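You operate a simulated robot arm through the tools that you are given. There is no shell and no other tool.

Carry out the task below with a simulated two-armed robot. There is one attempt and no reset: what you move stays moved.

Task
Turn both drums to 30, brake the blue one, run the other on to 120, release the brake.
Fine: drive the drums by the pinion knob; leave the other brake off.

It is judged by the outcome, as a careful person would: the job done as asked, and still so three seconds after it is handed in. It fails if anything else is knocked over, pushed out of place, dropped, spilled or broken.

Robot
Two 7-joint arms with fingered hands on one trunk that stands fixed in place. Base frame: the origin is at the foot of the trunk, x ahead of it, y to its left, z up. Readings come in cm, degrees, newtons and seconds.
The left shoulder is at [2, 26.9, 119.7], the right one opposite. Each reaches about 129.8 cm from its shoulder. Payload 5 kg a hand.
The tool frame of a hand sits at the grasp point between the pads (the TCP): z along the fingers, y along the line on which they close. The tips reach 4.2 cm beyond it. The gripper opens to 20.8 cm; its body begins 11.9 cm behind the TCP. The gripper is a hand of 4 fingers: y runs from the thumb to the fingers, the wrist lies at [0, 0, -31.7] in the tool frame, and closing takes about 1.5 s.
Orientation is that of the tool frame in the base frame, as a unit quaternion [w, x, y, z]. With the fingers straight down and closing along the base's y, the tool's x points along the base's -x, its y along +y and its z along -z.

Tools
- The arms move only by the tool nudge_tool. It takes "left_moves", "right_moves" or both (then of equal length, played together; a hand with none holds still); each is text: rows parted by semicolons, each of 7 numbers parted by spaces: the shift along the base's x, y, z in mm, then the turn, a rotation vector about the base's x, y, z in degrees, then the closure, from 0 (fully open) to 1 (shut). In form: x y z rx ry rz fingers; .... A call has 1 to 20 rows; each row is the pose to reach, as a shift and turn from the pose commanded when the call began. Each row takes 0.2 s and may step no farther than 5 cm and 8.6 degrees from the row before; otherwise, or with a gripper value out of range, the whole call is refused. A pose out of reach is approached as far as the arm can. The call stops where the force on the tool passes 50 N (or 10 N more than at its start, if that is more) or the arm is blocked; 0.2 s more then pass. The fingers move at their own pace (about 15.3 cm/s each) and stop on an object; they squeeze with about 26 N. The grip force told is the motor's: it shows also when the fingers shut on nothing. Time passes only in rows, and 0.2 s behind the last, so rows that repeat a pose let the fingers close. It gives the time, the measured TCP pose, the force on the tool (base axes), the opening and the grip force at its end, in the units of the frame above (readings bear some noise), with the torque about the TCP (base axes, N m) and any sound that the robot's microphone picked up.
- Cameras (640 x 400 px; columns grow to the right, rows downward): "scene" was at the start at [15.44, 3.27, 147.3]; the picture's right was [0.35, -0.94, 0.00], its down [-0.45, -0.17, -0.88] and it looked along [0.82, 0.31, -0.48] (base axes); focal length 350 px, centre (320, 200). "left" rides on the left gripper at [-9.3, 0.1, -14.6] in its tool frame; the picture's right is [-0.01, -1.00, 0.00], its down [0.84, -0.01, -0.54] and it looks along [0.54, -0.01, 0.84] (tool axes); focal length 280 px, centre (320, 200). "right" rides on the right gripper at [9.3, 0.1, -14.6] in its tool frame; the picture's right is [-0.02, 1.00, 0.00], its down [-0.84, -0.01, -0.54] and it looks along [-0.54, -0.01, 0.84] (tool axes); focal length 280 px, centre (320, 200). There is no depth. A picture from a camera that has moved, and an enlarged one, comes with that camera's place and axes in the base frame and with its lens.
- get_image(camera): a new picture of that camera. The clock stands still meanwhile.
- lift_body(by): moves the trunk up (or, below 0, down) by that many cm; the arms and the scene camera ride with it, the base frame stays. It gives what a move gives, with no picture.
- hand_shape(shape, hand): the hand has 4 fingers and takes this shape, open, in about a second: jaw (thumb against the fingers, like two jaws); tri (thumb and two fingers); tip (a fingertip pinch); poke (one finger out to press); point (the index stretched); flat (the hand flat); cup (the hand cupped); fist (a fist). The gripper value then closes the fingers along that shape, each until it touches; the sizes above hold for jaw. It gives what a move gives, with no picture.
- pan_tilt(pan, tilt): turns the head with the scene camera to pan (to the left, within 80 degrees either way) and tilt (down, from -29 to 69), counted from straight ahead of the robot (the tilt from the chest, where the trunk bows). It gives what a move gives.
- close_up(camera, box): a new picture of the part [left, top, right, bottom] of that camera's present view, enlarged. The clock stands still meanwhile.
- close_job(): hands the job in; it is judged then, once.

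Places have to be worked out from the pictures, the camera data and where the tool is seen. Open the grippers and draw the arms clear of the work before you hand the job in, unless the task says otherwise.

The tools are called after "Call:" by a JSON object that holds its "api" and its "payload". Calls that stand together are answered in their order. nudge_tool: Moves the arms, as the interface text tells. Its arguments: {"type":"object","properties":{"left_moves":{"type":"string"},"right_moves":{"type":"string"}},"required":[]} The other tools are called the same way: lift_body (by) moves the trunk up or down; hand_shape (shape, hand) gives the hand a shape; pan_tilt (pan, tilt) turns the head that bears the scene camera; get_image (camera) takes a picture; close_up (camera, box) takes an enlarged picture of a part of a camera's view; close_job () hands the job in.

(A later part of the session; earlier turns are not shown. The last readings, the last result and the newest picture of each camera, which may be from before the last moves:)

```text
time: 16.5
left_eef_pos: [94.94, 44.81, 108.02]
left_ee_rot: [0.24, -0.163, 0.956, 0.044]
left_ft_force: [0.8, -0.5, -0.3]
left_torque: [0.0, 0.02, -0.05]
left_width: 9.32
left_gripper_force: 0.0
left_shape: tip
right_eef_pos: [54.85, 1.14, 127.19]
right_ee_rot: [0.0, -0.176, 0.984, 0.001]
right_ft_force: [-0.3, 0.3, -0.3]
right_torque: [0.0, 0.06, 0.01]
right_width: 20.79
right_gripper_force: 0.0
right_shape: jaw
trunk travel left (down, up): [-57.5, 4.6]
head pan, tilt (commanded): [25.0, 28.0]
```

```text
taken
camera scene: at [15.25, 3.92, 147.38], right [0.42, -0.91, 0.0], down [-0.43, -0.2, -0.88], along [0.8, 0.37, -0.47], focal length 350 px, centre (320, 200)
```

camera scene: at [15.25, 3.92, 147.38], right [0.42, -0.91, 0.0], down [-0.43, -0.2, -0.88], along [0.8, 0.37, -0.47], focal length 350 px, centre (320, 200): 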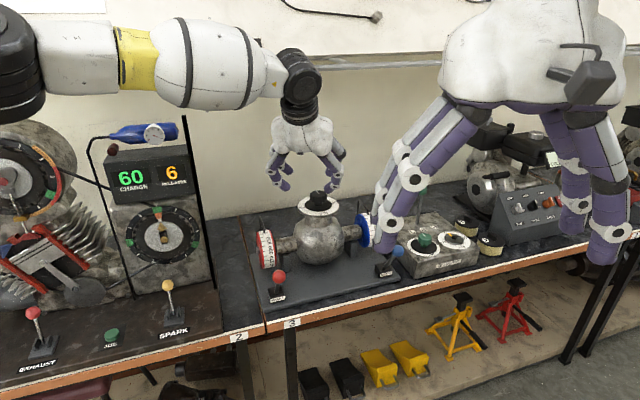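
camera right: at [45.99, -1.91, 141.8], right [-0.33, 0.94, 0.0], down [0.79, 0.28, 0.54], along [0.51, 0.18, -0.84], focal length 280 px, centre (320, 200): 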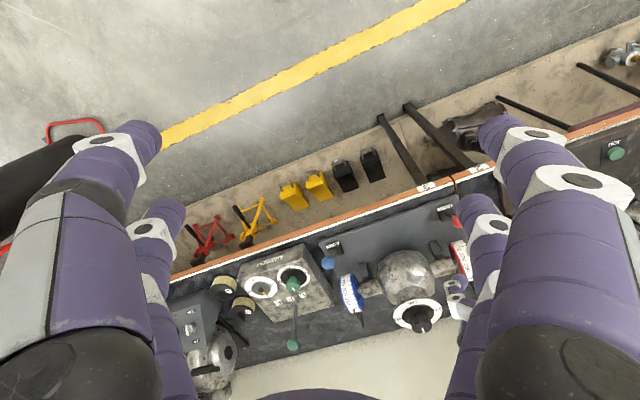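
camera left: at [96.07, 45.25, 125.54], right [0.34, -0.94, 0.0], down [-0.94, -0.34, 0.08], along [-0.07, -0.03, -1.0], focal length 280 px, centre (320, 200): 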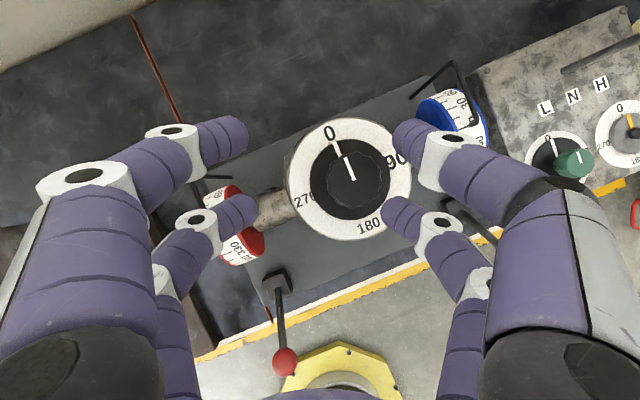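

With yaw 20° the arm is free again. I now shift the finger pair over the knob (about +32, −19 mm), still above it.

Call:
{"api": "nudge_tool", "payload": {"left_moves": "10 -25 0 0 0 0 0.55; 32 -19 0 0 0 0 0.55; 32 -19 0 0 0 0 0.55"}}

Call:
{"api": "get_image", "payload": {"camera": "left"}}

Call:
{"api": "close_up", "payload": {"camera": "scene", "box": [260, 110, 380, 215]}}

```text
time: 17.3
left_eef_pos: [98.01, 42.64, 108.3]
left_ee_rot: [0.238, -0.162, 0.957, 0.043]
left_ft_force: [0.5, -0.6, 0.0]
left_torque: [0.09, 0.01, 0.02]
left_width: 9.3
left_gripper_force: 0.1
left_shape: tip
right_eef_pos: [54.72, 1.15, 127.36]
right_ee_rot: [0.001, -0.175, 0.985, 0.0]
right_ft_force: [-1.0, -0.1, -0.7]
right_torque: [0.09, -0.01, 0.03]
right_width: 20.79
right_gripper_force: 0.1
right_shape: jaw
trunk travel left (down, up): [-57.5, 4.6]
head pan, tilt (commanded): [25.0, 28.0]
```

```text
taken
camera left: at [99.29, 43.08, 125.69], right [0.34, -0.94, 0.0], down [-0.94, -0.34, 0.08], along [-0.07, -0.03, -1.0], focal length 280 px, centre (320, 200)
```

left: 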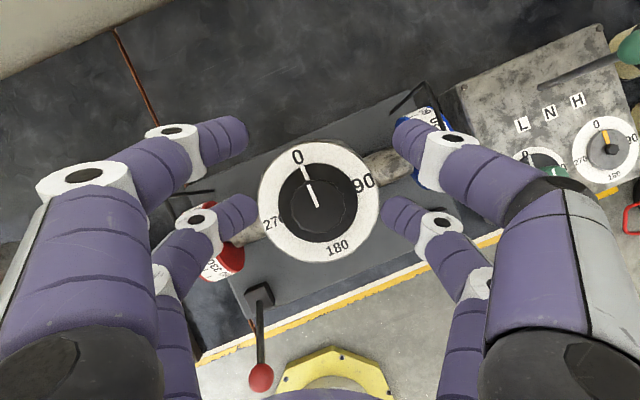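

```text
3.81 times, centred on (320, 162) of scene
camera zoom: at [15.18, 3.82, 147.41], right [0.42, -0.91, 0.0], down [-0.43, -0.2, -0.88], along [0.8, 0.37, -0.47], focal length 1331 px, centre (320, 343)
```

zoom: 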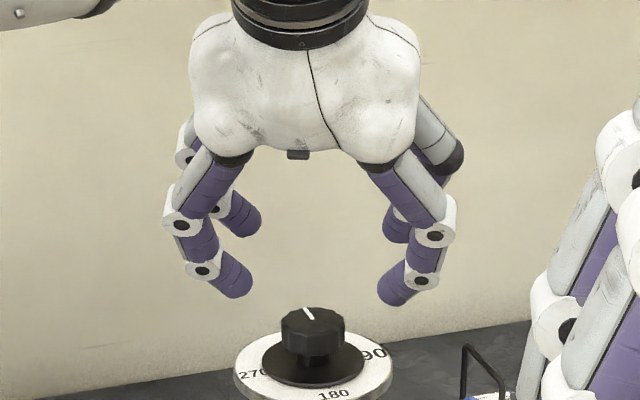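

The pair is nearly centred over the knob. I zoom once more to trim before going down.

Call:
{"api": "close_up", "payload": {"camera": "left", "box": [220, 130, 420, 270]}}

```text
2.86 times, centred on (320, 200) of left
camera zoom: at [99.29, 43.08, 125.69], right [0.34, -0.94, 0.0], down [-0.94, -0.34, 0.08], along [-0.07, -0.03, -1.0], focal length 801 px, centre (320, 200)
```

zoom: 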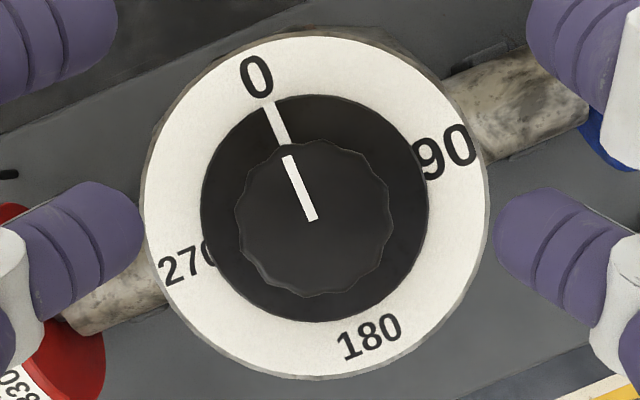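

The knob sits within 2 mm of the pair's centre. I descend 38 mm with the fingers straddling it, without closing yet, and check.

Call:
{"api": "nudge_tool", "payload": {"left_moves": "-1 2 -13 0 0 0 0.55; -1 2 -26 0 0 0 0.55; -1 2 -38 0 0 0 0.55; -1 2 -38 0 0 0 0.6"}}

Call:
{"api": "close_up", "payload": {"camera": "left", "box": [200, 110, 440, 290]}}

Call:
{"api": "close_up", "payload": {"camera": "scene", "box": [280, 150, 360, 210]}}

Call:
{"api": "close_up", "payload": {"camera": "right", "box": [360, 230, 480, 345]}}

```text
time: 18.3
left_eef_pos: [98.0, 43.16, 104.47]
left_ee_rot: [0.239, -0.163, 0.956, 0.043]
left_ft_force: [-0.4, 0.3, -0.2]
left_torque: [0.04, 0.01, 0.02]
left_width: 8.35
left_gripper_force: 0.2
left_shape: tip
right_eef_pos: [54.85, 1.24, 127.23]
right_ee_rot: [-0.001, -0.176, 0.984, 0.001]
right_ft_force: [1.1, -0.4, -0.8]
right_torque: [-0.01, -0.03, -0.03]
right_width: 20.8
right_gripper_force: 0.2
right_shape: jaw
trunk travel left (down, up): [-57.5, 4.6]
head pan, tilt (commanded): [25.0, 28.0]
```

```text
2.22 times, centred on (320, 200) of left
camera zoom: at [99.14, 43.56, 121.75], right [0.35, -0.94, 0.0], down [-0.94, -0.34, 0.08], along [-0.07, -0.03, -1.0], focal length 623 px, centre (320, 200)
```

zoom: 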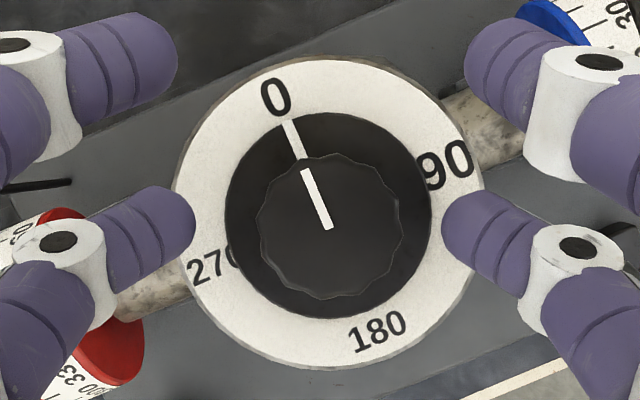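

```text
6.67 times, centred on (320, 180) of scene
camera zoom: at [15.2, 3.91, 147.39], right [0.42, -0.91, 0.0], down [-0.43, -0.2, -0.88], along [0.8, 0.37, -0.47], focal length 2330 px, centre (320, 333)
```

zoom: 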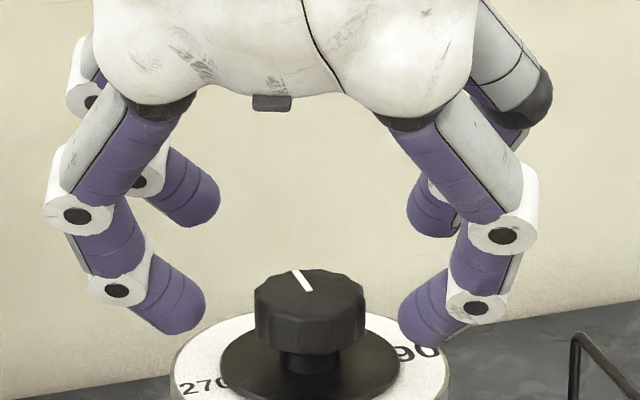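

```text
3.48 times, centred on (420, 288) of right
camera zoom: at [46.0, -1.91, 141.8], right [-0.33, 0.94, 0.0], down [0.79, 0.28, 0.54], along [0.51, 0.18, -0.84], focal length 975 px, centre (-28, -104)
```

zoom: 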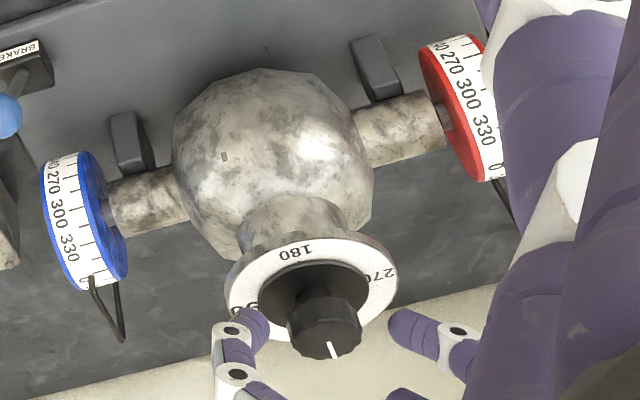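

Fingers are level with the knob; knob is ~3.5 mm right of centre. I trim that and close the pinch.

Call:
{"api": "nudge_tool", "payload": {"left_moves": "1 -3 0 0 0 0 0.65; 1 -3 0 0 0 0 0.75; 1 -3 0 0 0 0 0.85; 1 -3 0 0 0 0 0.9; 1 -3 0 0 0 0 0.9; 1 -3 0 0 0 0 0.9"}}

Call:
{"api": "close_up", "payload": {"camera": "left", "box": [200, 110, 440, 290]}}

Call:
{"api": "close_up", "payload": {"camera": "scene", "box": [280, 150, 360, 210]}}

```text
time: 19.7
left_eef_pos: [98.03, 42.82, 104.48]
left_ee_rot: [0.239, -0.163, 0.956, 0.043]
left_ft_force: [-6.0, -2.4, 5.6]
left_torque: [-0.13, 0.3, -0.01]
left_width: 2.38
left_gripper_force: 0.0
left_shape: tip
right_eef_pos: [54.67, 1.22, 127.17]
right_ee_rot: [0.001, -0.177, 0.984, 0.001]
right_ft_force: [-0.1, 0.2, 0.6]
right_torque: [0.01, 0.04, -0.01]
right_width: 20.79
right_gripper_force: 0.0
right_shape: jaw
trunk travel left (down, up): [-57.5, 4.6]
head pan, tilt (commanded): [25.0, 28.0]
```

```text
2.22 times, centred on (320, 200) of left
camera zoom: at [99.17, 43.21, 121.87], right [0.35, -0.94, 0.0], down [-0.94, -0.34, 0.08], along [-0.07, -0.03, -1.0], focal length 623 px, centre (320, 200)
```

zoom: 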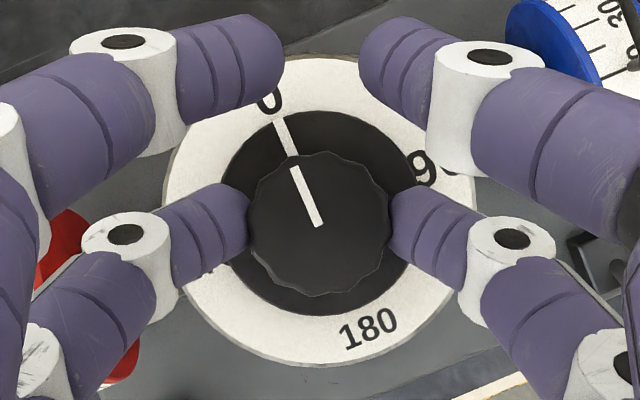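

```text
6.67 times, centred on (320, 180) of scene
camera zoom: at [15.12, 3.87, 147.41], right [0.42, -0.91, 0.0], down [-0.42, -0.2, -0.88], along [0.8, 0.37, -0.47], focal length 2330 px, centre (320, 333)
```

zoom: 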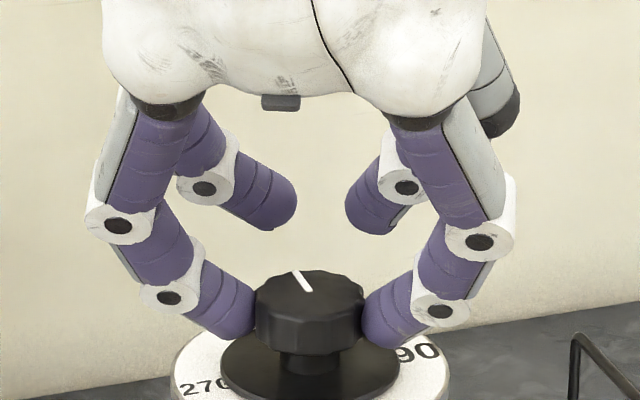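

The near pair is on the knob at its side flats. I make a trial clockwise turn of 10° (dial numbers increase clockwise) about the knob axis and look at the dial and drums.

Call:
{"api": "nudge_tool", "payload": {"left_moves": "0 0 0 0 0 0 1; 0 0 0 0 0 0 1; 0.4 -1 0 0 0 -5 1; 0.7 -2 0 0 0 -10 1; 0.7 -2 0 0 0 -10 1"}}

Call:
{"api": "close_up", "payload": {"camera": "left", "box": [200, 110, 440, 290]}}

Call:
{"api": "close_up", "payload": {"camera": "right", "box": [335, 260, 375, 320]}}

Call:
{"api": "get_image", "payload": {"camera": "scene"}}

```text
time: 20.9
left_eef_pos: [98.15, 42.62, 104.3]
left_ee_rot: [0.241, -0.079, 0.967, 0.021]
left_ft_force: [-0.1, 0.6, -8.5]
left_torque: [0.07, -0.06, 0.03]
left_width: 0.55
left_gripper_force: 25.8
left_shape: tip
right_eef_pos: [54.85, 1.19, 127.24]
right_ee_rot: [0.0, -0.177, 0.984, 0.0]
right_ft_force: [-0.7, -0.2, -0.4]
right_torque: [0.03, 0.0, 0.02]
right_width: 20.78
right_gripper_force: 0.0
right_shape: jaw
trunk travel left (down, up): [-57.5, 4.6]
head pan, tilt (commanded): [25.0, 28.0]
```

```text
2.22 times, centred on (320, 200) of left
camera zoom: at [99.41, 42.86, 121.67], right [0.18, -0.98, 0.0], down [-0.98, -0.18, 0.08], along [-0.08, -0.02, -1.0], focal length 623 px, centre (320, 200)
```

zoom: 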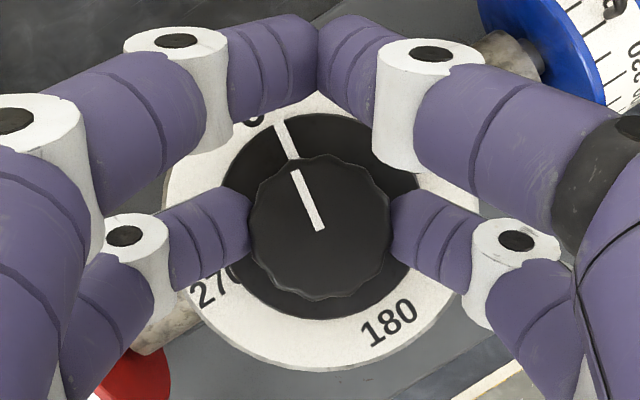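

```text
6.67 times, centred on (355, 290) of right
camera zoom: at [46.05, -1.88, 141.77], right [-0.33, 0.94, 0.0], down [0.79, 0.28, 0.54], along [0.51, 0.18, -0.84], focal length 1869 px, centre (87, -400)
```

zoom: 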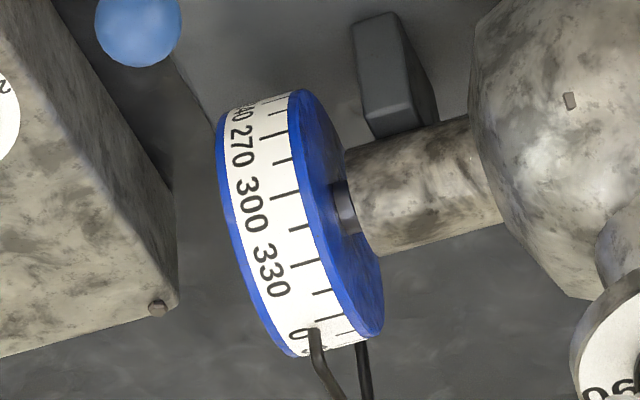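

```text
taken
camera scene: at [15.25, 3.95, 147.38], right [0.42, -0.91, 0.0], down [-0.43, -0.2, -0.88], along [0.8, 0.37, -0.47], focal length 350 px, centre (320, 200)
```

scene: 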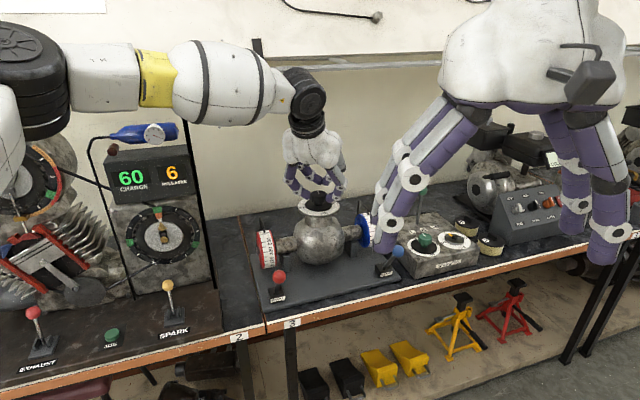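

The knob followed the hand (pointer fixed relative to the fingers while the dial rotated). I zoom on both drums to see how much they moved.

Call:
{"api": "close_up", "payload": {"camera": "scene", "box": [345, 205, 385, 235]}}

Call:
{"api": "close_up", "payload": {"camera": "scene", "box": [250, 215, 290, 245]}}

```text
13.33 times, centred on (365, 220) of scene
camera zoom: at [15.25, 3.95, 147.38], right [0.42, -0.91, 0.0], down [-0.43, -0.2, -0.88], along [0.8, 0.37, -0.47], focal length 4659 px, centre (-280, -67)
```

zoom: 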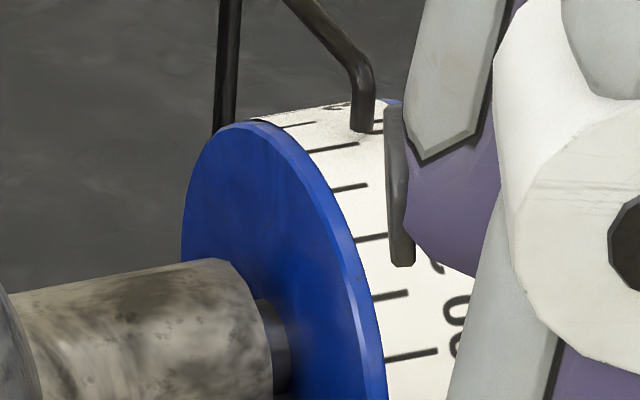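

```text
13.33 times, centred on (270, 230) of scene
camera zoom: at [15.25, 3.95, 147.38], right [0.42, -0.91, 0.0], down [-0.43, -0.2, -0.88], along [0.8, 0.37, -0.47], focal length 4659 px, centre (987, -200)
```

zoom: 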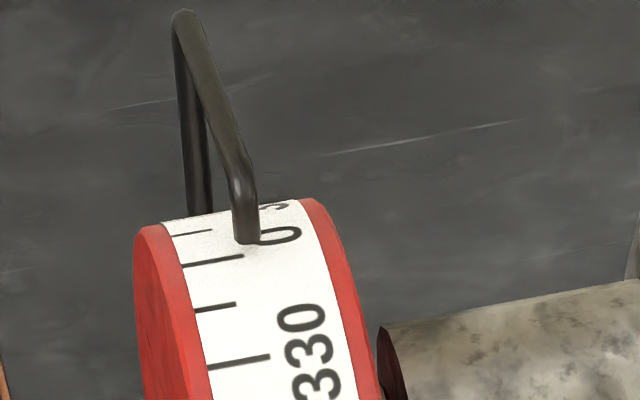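

Both drums moved only about 3° in the increasing sense for 10° of knob, so it looks geared about 3:1. I continue clockwise 40° in the same grip, following the knob axis, and check reach.

Call:
{"api": "nudge_tool", "payload": {"left_moves": "0.2 -1.7 0 0 0 -8 1; 0.1 -3.4 0 0 0 -16 1; -0.2 -5 0 0 0 -24 1; -0.7 -6.6 0 0 0 -32 1; -1.4 -8.2 0 0 0 -40 1; -1.4 -8.2 0 0 0 -40 1"}}

Call:
{"api": "get_image", "payload": {"camera": "left"}}

Call:
{"api": "close_up", "payload": {"camera": "scene", "box": [345, 205, 385, 235]}}

Call:
{"api": "close_up", "payload": {"camera": "scene", "box": [250, 215, 290, 245]}}

```text
time: 22.3
left_eef_pos: [97.64, 40.77, 104.53]
left_ee_rot: [0.233, 0.261, 0.935, -0.058]
left_ft_force: [-3.6, 24.3, -15.9]
left_torque: [0.82, -0.02, -0.08]
left_width: 0.52
left_gripper_force: 26.1
left_shape: tip
right_eef_pos: [54.45, 0.67, 127.39]
right_ee_rot: [0.002, -0.175, 0.984, 0.003]
right_ft_force: [0.2, -0.5, 0.9]
right_torque: [0.06, 0.0, 0.0]
right_width: 20.8
right_gripper_force: 0.0
right_shape: jaw
trunk travel left (down, up): [-57.5, 4.6]
head pan, tilt (commanded): [25.0, 28.0]
```

```text
taken
camera left: at [98.74, 40.05, 121.9], right [-0.5, -0.86, 0.0], down [-0.86, 0.5, 0.08], along [-0.07, 0.05, -1.0], focal length 280 px, centre (320, 200)
```

left: 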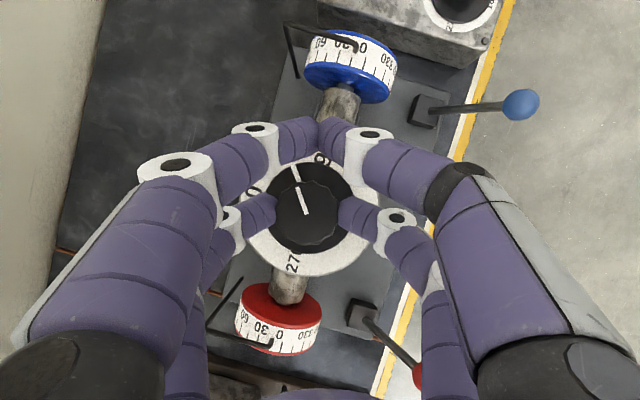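

```text
13.33 times, centred on (365, 220) of scene
camera zoom: at [14.79, 3.32, 147.41], right [0.42, -0.91, 0.0], down [-0.42, -0.19, -0.89], along [0.8, 0.37, -0.47], focal length 4659 px, centre (-280, -67)
```

zoom: 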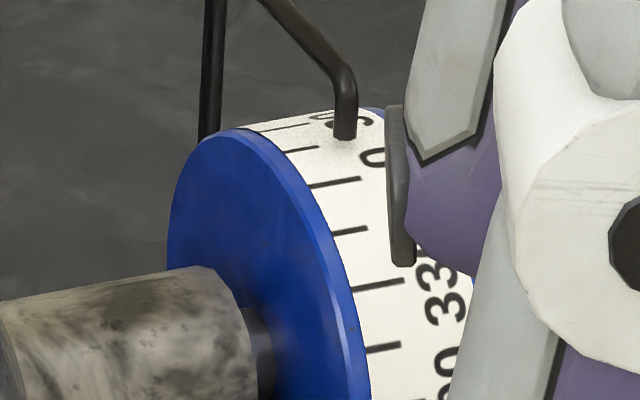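

```text
13.33 times, centred on (270, 230) of scene
camera zoom: at [14.79, 3.32, 147.41], right [0.42, -0.91, 0.0], down [-0.42, -0.19, -0.89], along [0.8, 0.37, -0.47], focal length 4659 px, centre (987, -200)
```

zoom: 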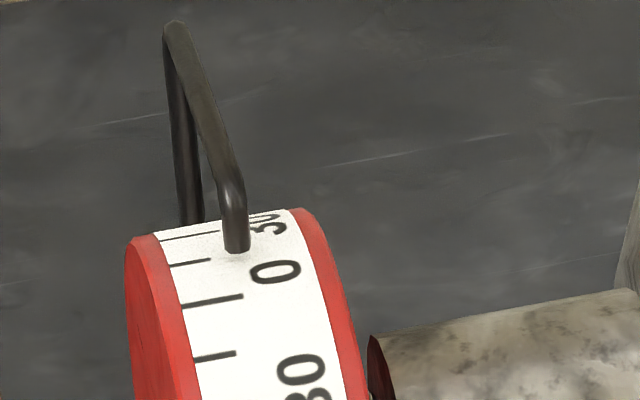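

Drums now show roughly 15–20° with yaw at −30°, but there is a 24 N side load and a 1 cm lateral offset. I hold still a few rows to let things settle and re-read.

Call:
{"api": "nudge_tool", "payload": {"left_moves": "0 0 0 0 0 0 1; 0 0 0 0 0 0 1; 0 0 0 0 0 0 1; 0 0 0 0 0 0 1"}}

Call:
{"api": "get_image", "payload": {"camera": "left"}}

Call:
{"api": "get_image", "payload": {"camera": "scene"}}

```text
time: 23.3
left_eef_pos: [97.59, 40.8, 104.54]
left_ee_rot: [0.234, 0.259, 0.935, -0.059]
left_ft_force: [-3.2, 25.0, -15.5]
left_torque: [0.98, -0.03, -0.09]
left_width: 0.56
left_gripper_force: 26.1
left_shape: tip
right_eef_pos: [54.48, 0.6, 127.34]
right_ee_rot: [0.001, -0.175, 0.984, 0.002]
right_ft_force: [-0.1, 0.5, 0.2]
right_torque: [-0.01, 0.0, 0.03]
right_width: 20.78
right_gripper_force: 0.1
right_shape: jaw
trunk travel left (down, up): [-57.5, 4.6]
head pan, tilt (commanded): [25.0, 28.0]
```

```text
taken
camera left: at [98.74, 40.06, 121.9], right [-0.5, -0.86, 0.0], down [-0.86, 0.5, 0.08], along [-0.07, 0.04, -1.0], focal length 280 px, centre (320, 200)
```

left: 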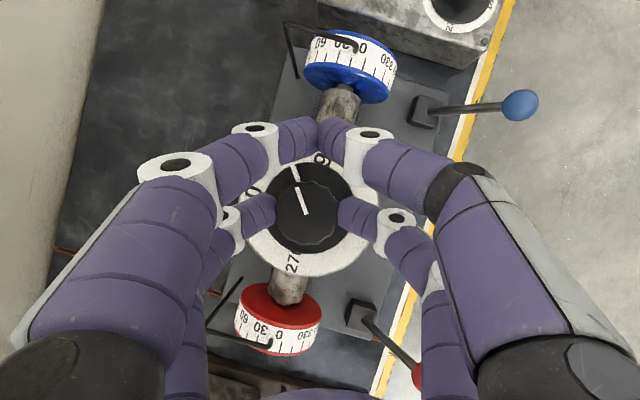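

```text
taken
camera scene: at [14.85, 3.31, 147.42], right [0.42, -0.91, 0.0], down [-0.42, -0.19, -0.88], along [0.8, 0.38, -0.47], focal length 350 px, centre (320, 200)
```

scene: 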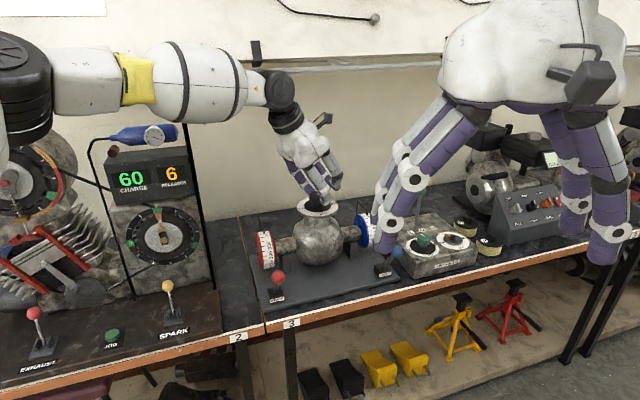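

The steady offset also shifted the trunk, so something is loading the arm itself: at this yaw the wrist joint is likely touching the overhead board's lower edge. I read the drums from the left camera first, before releasing.

Call:
{"api": "close_up", "payload": {"camera": "left", "box": [285, 15, 415, 105]}}

Call:
{"api": "close_up", "payload": {"camera": "left", "box": [215, 275, 345, 365]}}

Call:
{"api": "close_up", "payload": {"camera": "scene", "box": [220, 20, 380, 140]}}

Call:
{"api": "close_up", "payload": {"camera": "left", "box": [230, 140, 380, 280]}}

```text
4.44 times, centred on (350, 60) of left
camera zoom: at [98.74, 40.06, 121.9], right [-0.5, -0.86, 0.0], down [-0.86, 0.5, 0.08], along [-0.07, 0.04, -1.0], focal length 1246 px, centre (187, 822)
```

zoom: 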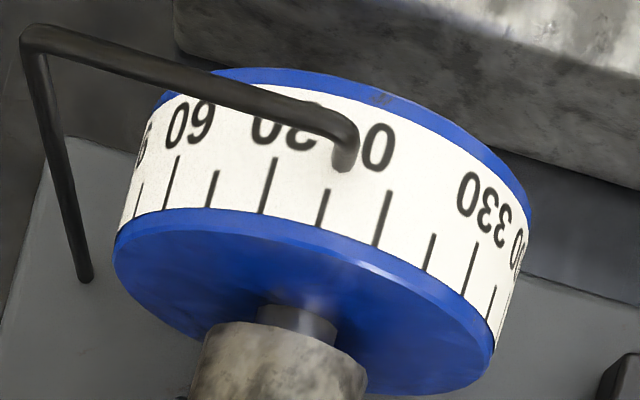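

```text
4.44 times, centred on (280, 320) of left
camera zoom: at [98.74, 40.06, 121.9], right [-0.5, -0.86, 0.0], down [-0.86, 0.5, 0.08], along [-0.07, 0.04, -1.0], focal length 1246 px, centre (498, -333)
```

zoom: 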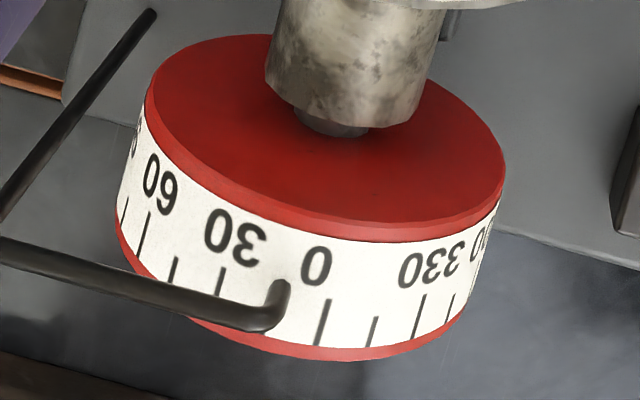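

```text
3.33 times, centred on (300, 80) of scene
camera zoom: at [14.85, 3.31, 147.42], right [0.42, -0.91, 0.0], down [-0.42, -0.19, -0.88], along [0.8, 0.38, -0.47], focal length 1165 px, centre (387, 600)
```

zoom: 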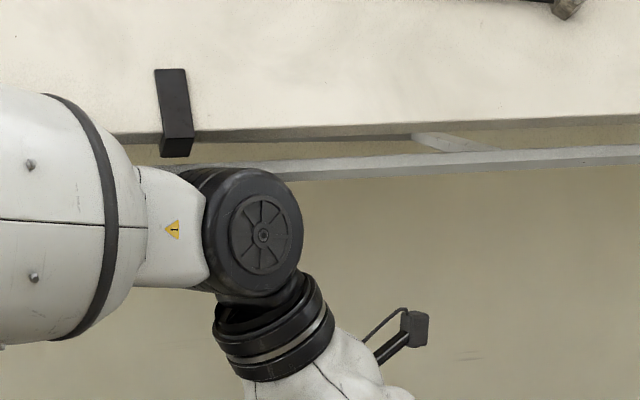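

```text
2.86 times, centred on (305, 210) of left
camera zoom: at [98.74, 40.06, 121.9], right [-0.5, -0.86, 0.0], down [-0.86, 0.5, 0.08], along [-0.07, 0.04, -1.0], focal length 801 px, centre (363, 171)
```

zoom: 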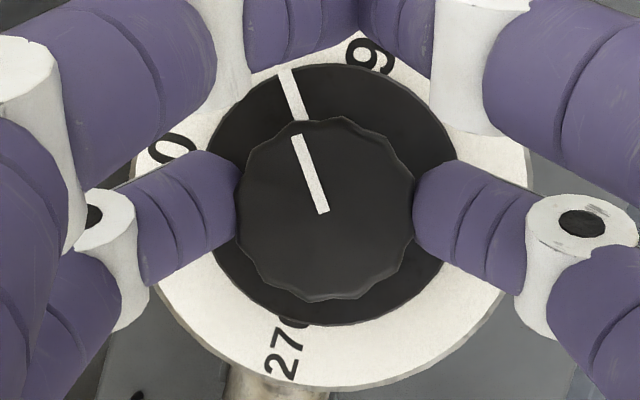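

Knob is at about 49° and both drums near 15°, so the ratio is 3:1 (90° of knob for 30° on the drums). I release the knob, and check the hand relaxes.

Call:
{"api": "nudge_tool", "payload": {"left_moves": "0 0 0 0 0 0 0.8; 0 0 0 0 0 0 0.6; 0 0 0 0 0 0 0.55; 0 0 0 0 0 0 0.55"}}

Call:
{"api": "get_image", "payload": {"camera": "left"}}

```text
time: 24.3
left_eef_pos: [97.55, 40.85, 104.58]
left_ee_rot: [0.233, 0.26, 0.935, -0.06]
left_ft_force: [0.1, 0.2, -0.2]
left_torque: [0.03, -0.01, 0.0]
left_width: 9.31
left_gripper_force: 0.1
left_shape: tip
right_eef_pos: [54.44, 0.64, 127.48]
right_ee_rot: [0.002, -0.175, 0.985, 0.002]
right_ft_force: [0.8, 0.5, 0.4]
right_torque: [0.0, 0.04, -0.02]
right_width: 20.81
right_gripper_force: 0.1
right_shape: jaw
trunk travel left (down, up): [-57.5, 4.6]
head pan, tilt (commanded): [25.0, 28.0]
```

```text
taken
camera left: at [98.72, 39.99, 121.93], right [-0.5, -0.86, 0.0], down [-0.86, 0.5, 0.08], along [-0.07, 0.04, -1.0], focal length 280 px, centre (320, 200)
```

left: 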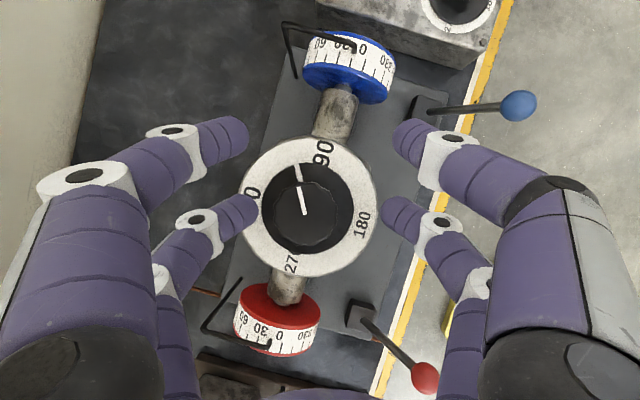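

Released cleanly; the knob stayed put. I swing the open fingers back counter-clockwise around the knob to yaw +25°.

Call:
{"api": "nudge_tool", "payload": {"left_moves": "0.7 1.5 0 0 0 8 0.55; 1.3 3.1 0 0 0 16 0.55; 1.6 4.8 0 0 0 24 0.55; 1.6 6.5 0 0 0 32 0.55; 1.4 8.2 0 0 0 40 0.55; 1 9.8 0 0 0 48 0.55; 0.5 11.2 0 0 0 55 0.55; 0.5 11.2 0 0 0 55 0.55"}}

Call:
{"api": "get_image", "payload": {"camera": "left"}}

```text
time: 26.1
left_eef_pos: [97.69, 43.19, 104.56]
left_ee_rot: [0.238, -0.205, 0.948, 0.054]
left_ft_force: [-0.7, -0.4, 0.0]
left_torque: [0.04, 0.0, 0.01]
left_width: 9.36
left_gripper_force: 0.0
left_shape: tip
left hand out of reach, approached as far as the arm can: row 7, 8
right_eef_pos: [54.77, 1.1, 127.28]
right_ee_rot: [0.0, -0.178, 0.984, 0.001]
right_ft_force: [-0.2, -0.3, -0.3]
right_torque: [0.05, 0.01, -0.02]
right_width: 20.77
right_gripper_force: 0.1
right_shape: jaw
trunk travel left (down, up): [-57.5, 4.6]
head pan, tilt (commanded): [25.0, 28.0]
```

```text
taken
camera left: at [98.7, 43.74, 121.92], right [0.43, -0.9, 0.0], down [-0.9, -0.42, 0.08], along [-0.07, -0.04, -1.0], focal length 280 px, centre (320, 200)
```

left: 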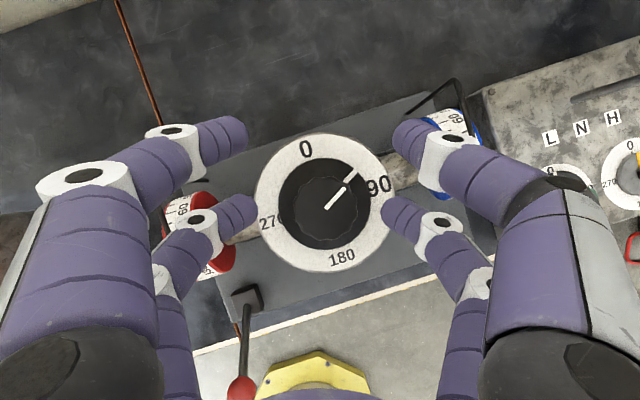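

The knob holds near 49°. Yaw +25° is about the limit of this arm posture. I increase the tilt by 10° (keeping the fingertips around the knob) to bring the wrist lower and away from the board.

Call:
{"api": "nudge_tool", "payload": {"left_moves": "-3.5 -1.6 0.7 2.1 -4.5 0 0.55; -7 -3.3 1.4 4.23 -9.06 0 0.55; -7 -3.3 1.4 4.23 -9.06 0 0.55"}}

Call:
{"api": "get_image", "payload": {"camera": "left"}}

Call:
{"api": "close_up", "payload": {"camera": "scene", "box": [260, 110, 380, 215]}}

```text
time: 26.9
left_eef_pos: [96.84, 42.68, 104.65]
left_ee_rot: [0.318, -0.2, 0.924, 0.072]
left_ft_force: [0.6, -0.5, 0.5]
left_torque: [-0.03, 0.0, -0.01]
left_width: 9.34
left_gripper_force: 0.0
left_shape: tip
right_eef_pos: [54.82, 1.11, 127.29]
right_ee_rot: [0.0, -0.177, 0.984, 0.001]
right_ft_force: [-0.6, -0.5, 0.6]
right_torque: [0.02, -0.04, 0.0]
right_width: 20.8
right_gripper_force: 0.1
right_shape: jaw
trunk travel left (down, up): [-57.5, 4.6]
head pan, tilt (commanded): [25.0, 28.0]
```

```text
taken
camera left: at [95.31, 42.1, 122.01], right [0.43, -0.9, 0.0], down [-0.9, -0.42, -0.1], along [0.09, 0.04, -1.0], focal length 280 px, centre (320, 200)
```

left: 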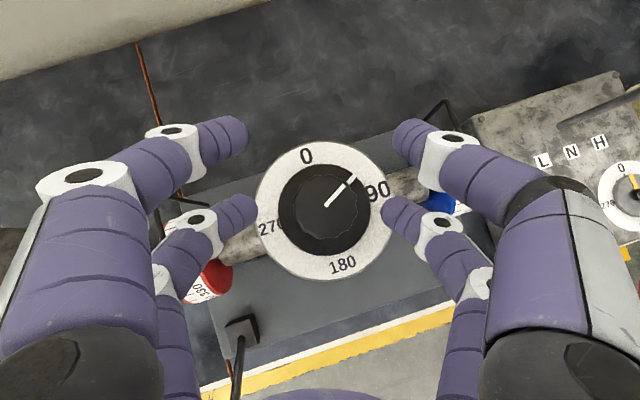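

```text
3.81 times, centred on (320, 162) of scene
camera zoom: at [15.16, 3.9, 147.4], right [0.42, -0.91, 0.0], down [-0.43, -0.2, -0.88], along [0.8, 0.37, -0.47], focal length 1331 px, centre (320, 343)
```

zoom: 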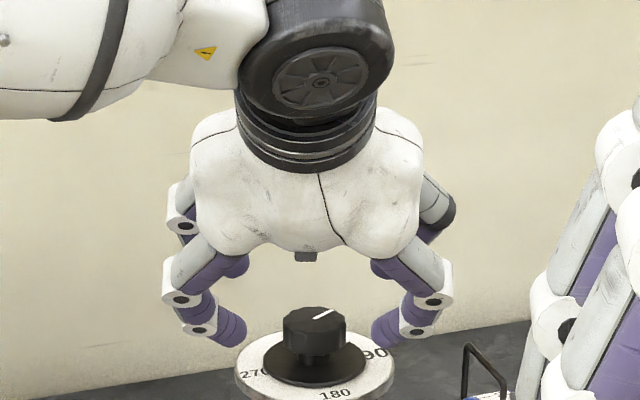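

Now tilted 38° and in reach; the knob is ~4 mm off centre. I trim and try extending the yaw to +35° for a longer stroke.

Call:
{"api": "nudge_tool", "payload": {"left_moves": "4.4 -0.9 0 0 0 5 0.55; 4.2 -0.6 0 0 0 10 0.55; 4.2 -0.6 0 0 0 10 0.55"}}

Call:
{"api": "close_up", "payload": {"camera": "left", "box": [200, 110, 440, 290]}}

```text
time: 27.7
left_eef_pos: [96.6, 43.48, 104.71]
left_ee_rot: [0.311, -0.28, 0.903, 0.099]
left_ft_force: [0.2, 0.6, -0.4]
left_torque: [-0.01, 0.03, -0.03]
left_width: 9.36
left_gripper_force: 0.1
left_shape: tip
left hand out of reach, approached as far as the arm can: row 2, 3
right_eef_pos: [54.74, 1.22, 127.16]
right_ee_rot: [-0.001, -0.176, 0.984, 0.001]
right_ft_force: [0.5, -0.7, 0.2]
right_torque: [0.0, 0.08, -0.03]
right_width: 20.79
right_gripper_force: 0.1
right_shape: jaw
trunk travel left (down, up): [-57.5, 4.6]
head pan, tilt (commanded): [25.0, 28.0]
```

```text
2.22 times, centred on (320, 200) of left
camera zoom: at [95.19, 42.43, 122.03], right [0.57, -0.82, 0.01], down [-0.81, -0.57, -0.1], along [0.08, 0.05, -1.0], focal length 623 px, centre (320, 200)
```

zoom: 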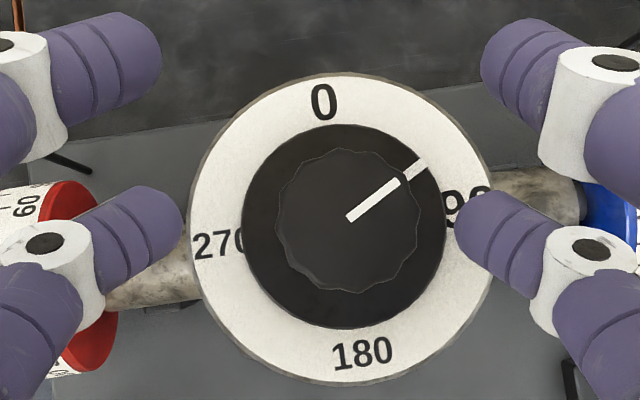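

Yaw 35° pushes the arm off by a centimetre, so I settle at about +28° and re-centre on the knob.

Call:
{"api": "nudge_tool", "payload": {"left_moves": "3.5 -4.5 0 0 0 -4 0.55; 6.8 -9 0 0 0 -7 0.55; 6.8 -9 0 0 0 -7 0.55"}}

Call:
{"api": "close_up", "payload": {"camera": "left", "box": [200, 110, 440, 290]}}

```text
time: 28.5
left_eef_pos: [97.22, 42.43, 104.82]
left_ee_rot: [0.317, -0.223, 0.918, 0.081]
left_ft_force: [-0.5, 0.1, 0.3]
left_torque: [0.01, 0.0, 0.01]
left_width: 9.36
left_gripper_force: 0.1
left_shape: tip
right_eef_pos: [54.89, 1.08, 127.27]
right_ee_rot: [0.0, -0.177, 0.984, 0.001]
right_ft_force: [0.7, 0.5, -0.6]
right_torque: [-0.01, 0.06, -0.02]
right_width: 20.8
right_gripper_force: 0.0
right_shape: jaw
trunk travel left (down, up): [-57.5, 4.6]
head pan, tilt (commanded): [25.0, 28.0]
```

```text
2.22 times, centred on (320, 200) of left
camera zoom: at [95.76, 41.67, 122.13], right [0.47, -0.88, 0.0], down [-0.88, -0.47, -0.1], along [0.09, 0.04, -1.0], focal length 623 px, centre (320, 200)
```

zoom: 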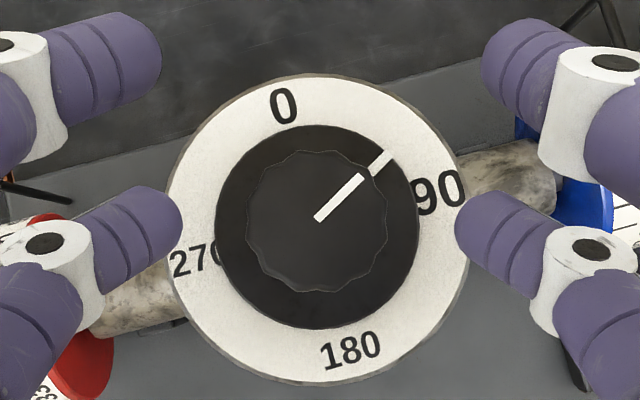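

Well centred. The dial now reads about 62° (it slipped on ~8° as the fingers opened), so I check the drums again before the next stroke.

Call:
{"api": "close_up", "payload": {"camera": "scene", "box": [345, 205, 385, 235]}}

Call:
{"api": "close_up", "payload": {"camera": "scene", "box": [250, 215, 290, 245]}}

Call:
{"api": "close_up", "payload": {"camera": "right", "box": [335, 270, 375, 320]}}

Call:
{"api": "close_up", "payload": {"camera": "left", "box": [400, 110, 480, 250]}}

```text
13.33 times, centred on (365, 220) of scene
camera zoom: at [15.21, 3.91, 147.39], right [0.42, -0.91, 0.0], down [-0.43, -0.2, -0.88], along [0.8, 0.37, -0.47], focal length 4659 px, centre (-280, -67)
```

zoom: 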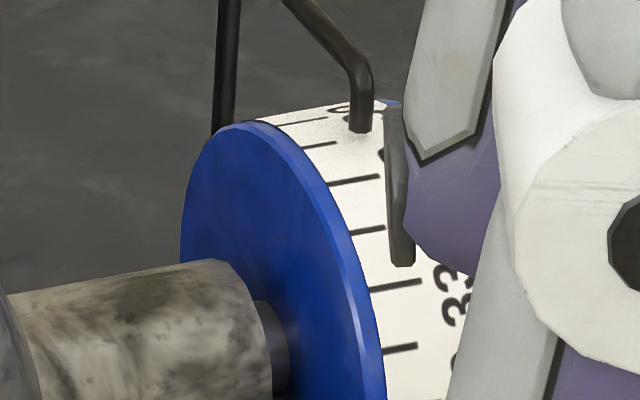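

```text
13.33 times, centred on (270, 230) of scene
camera zoom: at [15.21, 3.91, 147.39], right [0.42, -0.91, 0.0], down [-0.43, -0.2, -0.88], along [0.8, 0.37, -0.47], focal length 4659 px, centre (987, -200)
```

zoom: 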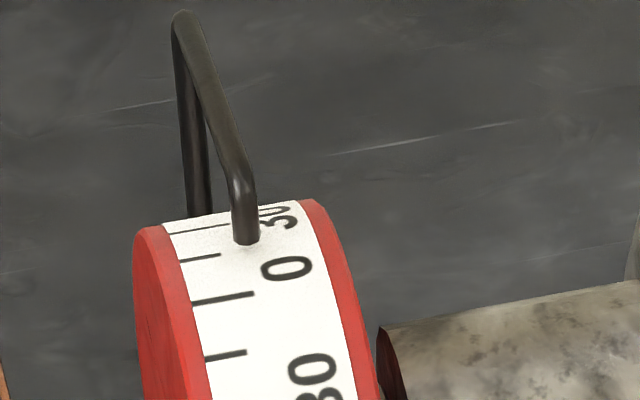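

```text
8.00 times, centred on (355, 295) of right
camera zoom: at [46.01, -1.91, 141.79], right [-0.33, 0.94, 0.0], down [0.79, 0.28, 0.54], along [0.51, 0.18, -0.84], focal length 2243 px, centre (40, -560)
```

zoom: 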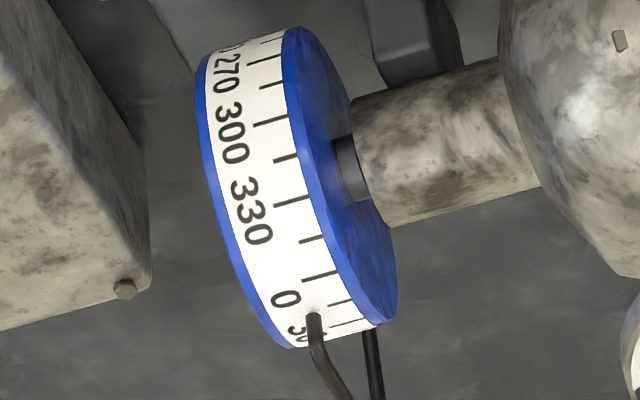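

```text
2.86 times, centred on (440, 180) of left
camera zoom: at [95.76, 41.67, 122.13], right [0.47, -0.88, 0.0], down [-0.88, -0.47, -0.1], along [0.09, 0.04, -1.0], focal length 801 px, centre (-23, 257)
```

zoom: 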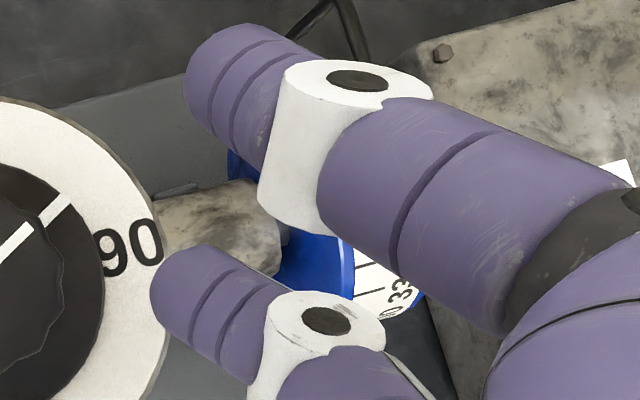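

Both drums are at about 15° with the dial at 62°, i.e. a 4:1 ratio, so the dial needs 120° for drums at 30°. I pinch again and turn 48° clockwise (to yaw −20°), staying lower than the board.

Call:
{"api": "nudge_tool", "payload": {"left_moves": "0 0 0 0 0 0 0.7; 0 0 0 0 0 0 0.85; 0 0 0 0 0 0 1; 0 0 0 0 0 0 1; 0 0 0 0 0 0 1; 0.2 -0.5 0 0 0 -8 1; 0.4 -1.1 0 0 0 -16 1; 0.5 -1.6 0 0 0 -24 1; 0.5 -2.2 0 0 0 -32 1; 0.4 -2.8 0 0 0 -40 1; 0.2 -3.3 0 0 0 -48 1; 0.2 -3.3 0 0 0 -48 1"}}

Call:
{"api": "get_image", "payload": {"camera": "left"}}

Call:
{"api": "get_image", "payload": {"camera": "scene"}}

```text
time: 31.1
left_eef_pos: [97.29, 42.15, 104.9]
left_ee_rot: [0.322, 0.17, 0.93, -0.056]
left_ft_force: [-3.2, -0.2, -5.5]
left_torque: [-0.06, 0.08, 0.01]
left_width: 0.57
left_gripper_force: 25.6
left_shape: tip
right_eef_pos: [54.69, 1.28, 127.26]
right_ee_rot: [-0.001, -0.177, 0.984, 0.0]
right_ft_force: [-0.1, -0.2, 0.0]
right_torque: [0.04, 0.0, -0.01]
right_width: 20.81
right_gripper_force: 0.1
right_shape: jaw
trunk travel left (down, up): [-57.5, 4.6]
head pan, tilt (commanded): [25.0, 28.0]
```

```text
taken
camera left: at [95.69, 42.74, 122.14], right [-0.34, -0.94, 0.0], down [-0.94, 0.34, -0.1], along [0.09, -0.04, -1.0], focal length 280 px, centre (320, 200)
```

left: 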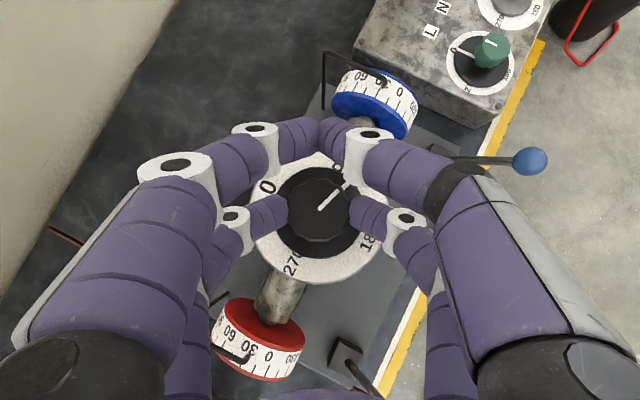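

```text
taken
camera scene: at [15.21, 3.94, 147.39], right [0.42, -0.91, 0.0], down [-0.43, -0.2, -0.88], along [0.8, 0.37, -0.47], focal length 350 px, centre (320, 200)
```

scene: 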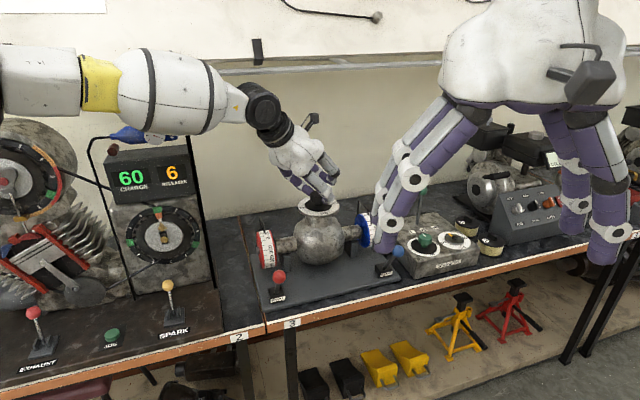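

Clean stroke with no side load. I zoom in to read the knob and drums.

Call:
{"api": "close_up", "payload": {"camera": "left", "box": [240, 140, 400, 280]}}

Call:
{"api": "close_up", "payload": {"camera": "left", "box": [320, 50, 430, 150]}}

Call:
{"api": "close_up", "payload": {"camera": "left", "box": [200, 290, 310, 390]}}

Call:
{"api": "close_up", "payload": {"camera": "scene", "box": [250, 215, 290, 245]}}

Call:
{"api": "close_up", "payload": {"camera": "scene", "box": [345, 205, 385, 235]}}

```text
2.86 times, centred on (320, 210) of left
camera zoom: at [95.69, 42.74, 122.14], right [-0.34, -0.94, 0.0], down [-0.94, 0.34, -0.1], along [0.09, -0.04, -1.0], focal length 801 px, centre (320, 171)
```

zoom: 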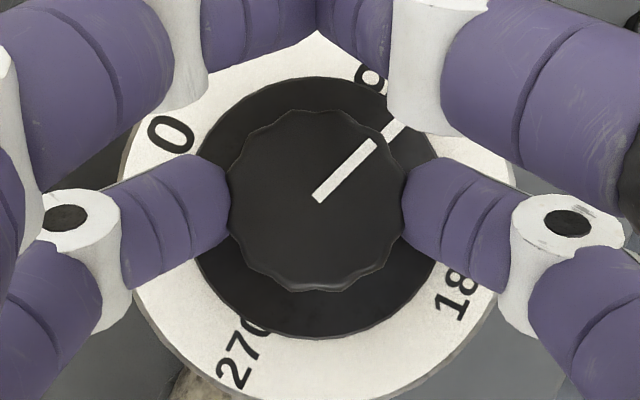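

```text
4.00 times, centred on (375, 100) of left
camera zoom: at [95.69, 42.74, 122.14], right [-0.34, -0.94, 0.0], down [-0.94, 0.34, -0.1], along [0.09, -0.04, -1.0], focal length 1122 px, centre (100, 600)
```

zoom: 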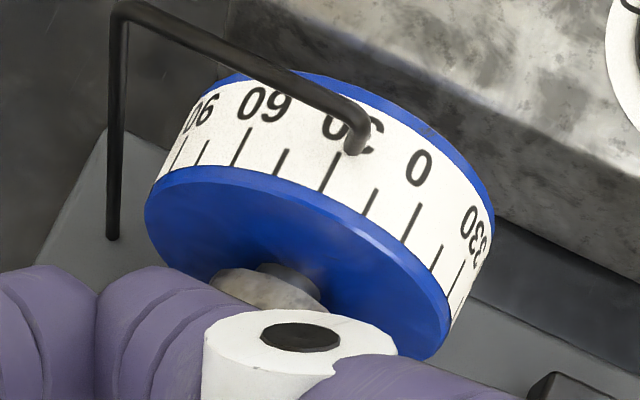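

```text
4.00 times, centred on (255, 340) of left
camera zoom: at [95.69, 42.74, 122.14], right [-0.34, -0.94, 0.0], down [-0.94, 0.34, -0.1], along [0.09, -0.04, -1.0], focal length 1122 px, centre (580, -360)
```

zoom: 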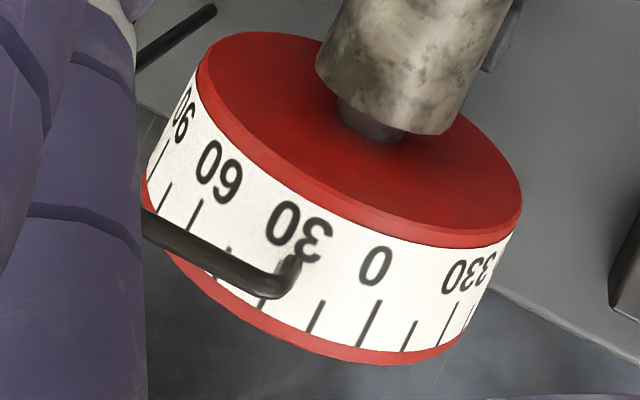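

```text
13.33 times, centred on (270, 230) of scene
camera zoom: at [15.21, 3.94, 147.39], right [0.42, -0.91, 0.0], down [-0.43, -0.2, -0.88], along [0.8, 0.37, -0.47], focal length 4659 px, centre (987, -200)
```

zoom: 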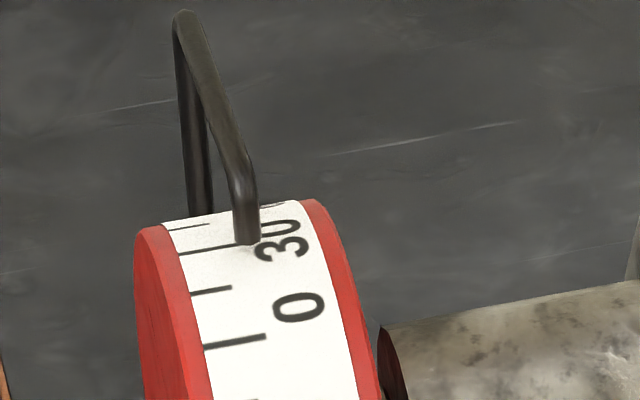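

```text
13.33 times, centred on (365, 220) of scene
camera zoom: at [15.21, 3.94, 147.39], right [0.42, -0.91, 0.0], down [-0.43, -0.2, -0.88], along [0.8, 0.37, -0.47], focal length 4659 px, centre (-280, -67)
```

zoom: 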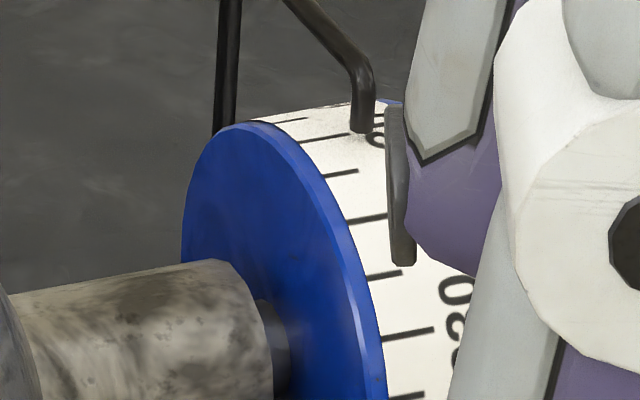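

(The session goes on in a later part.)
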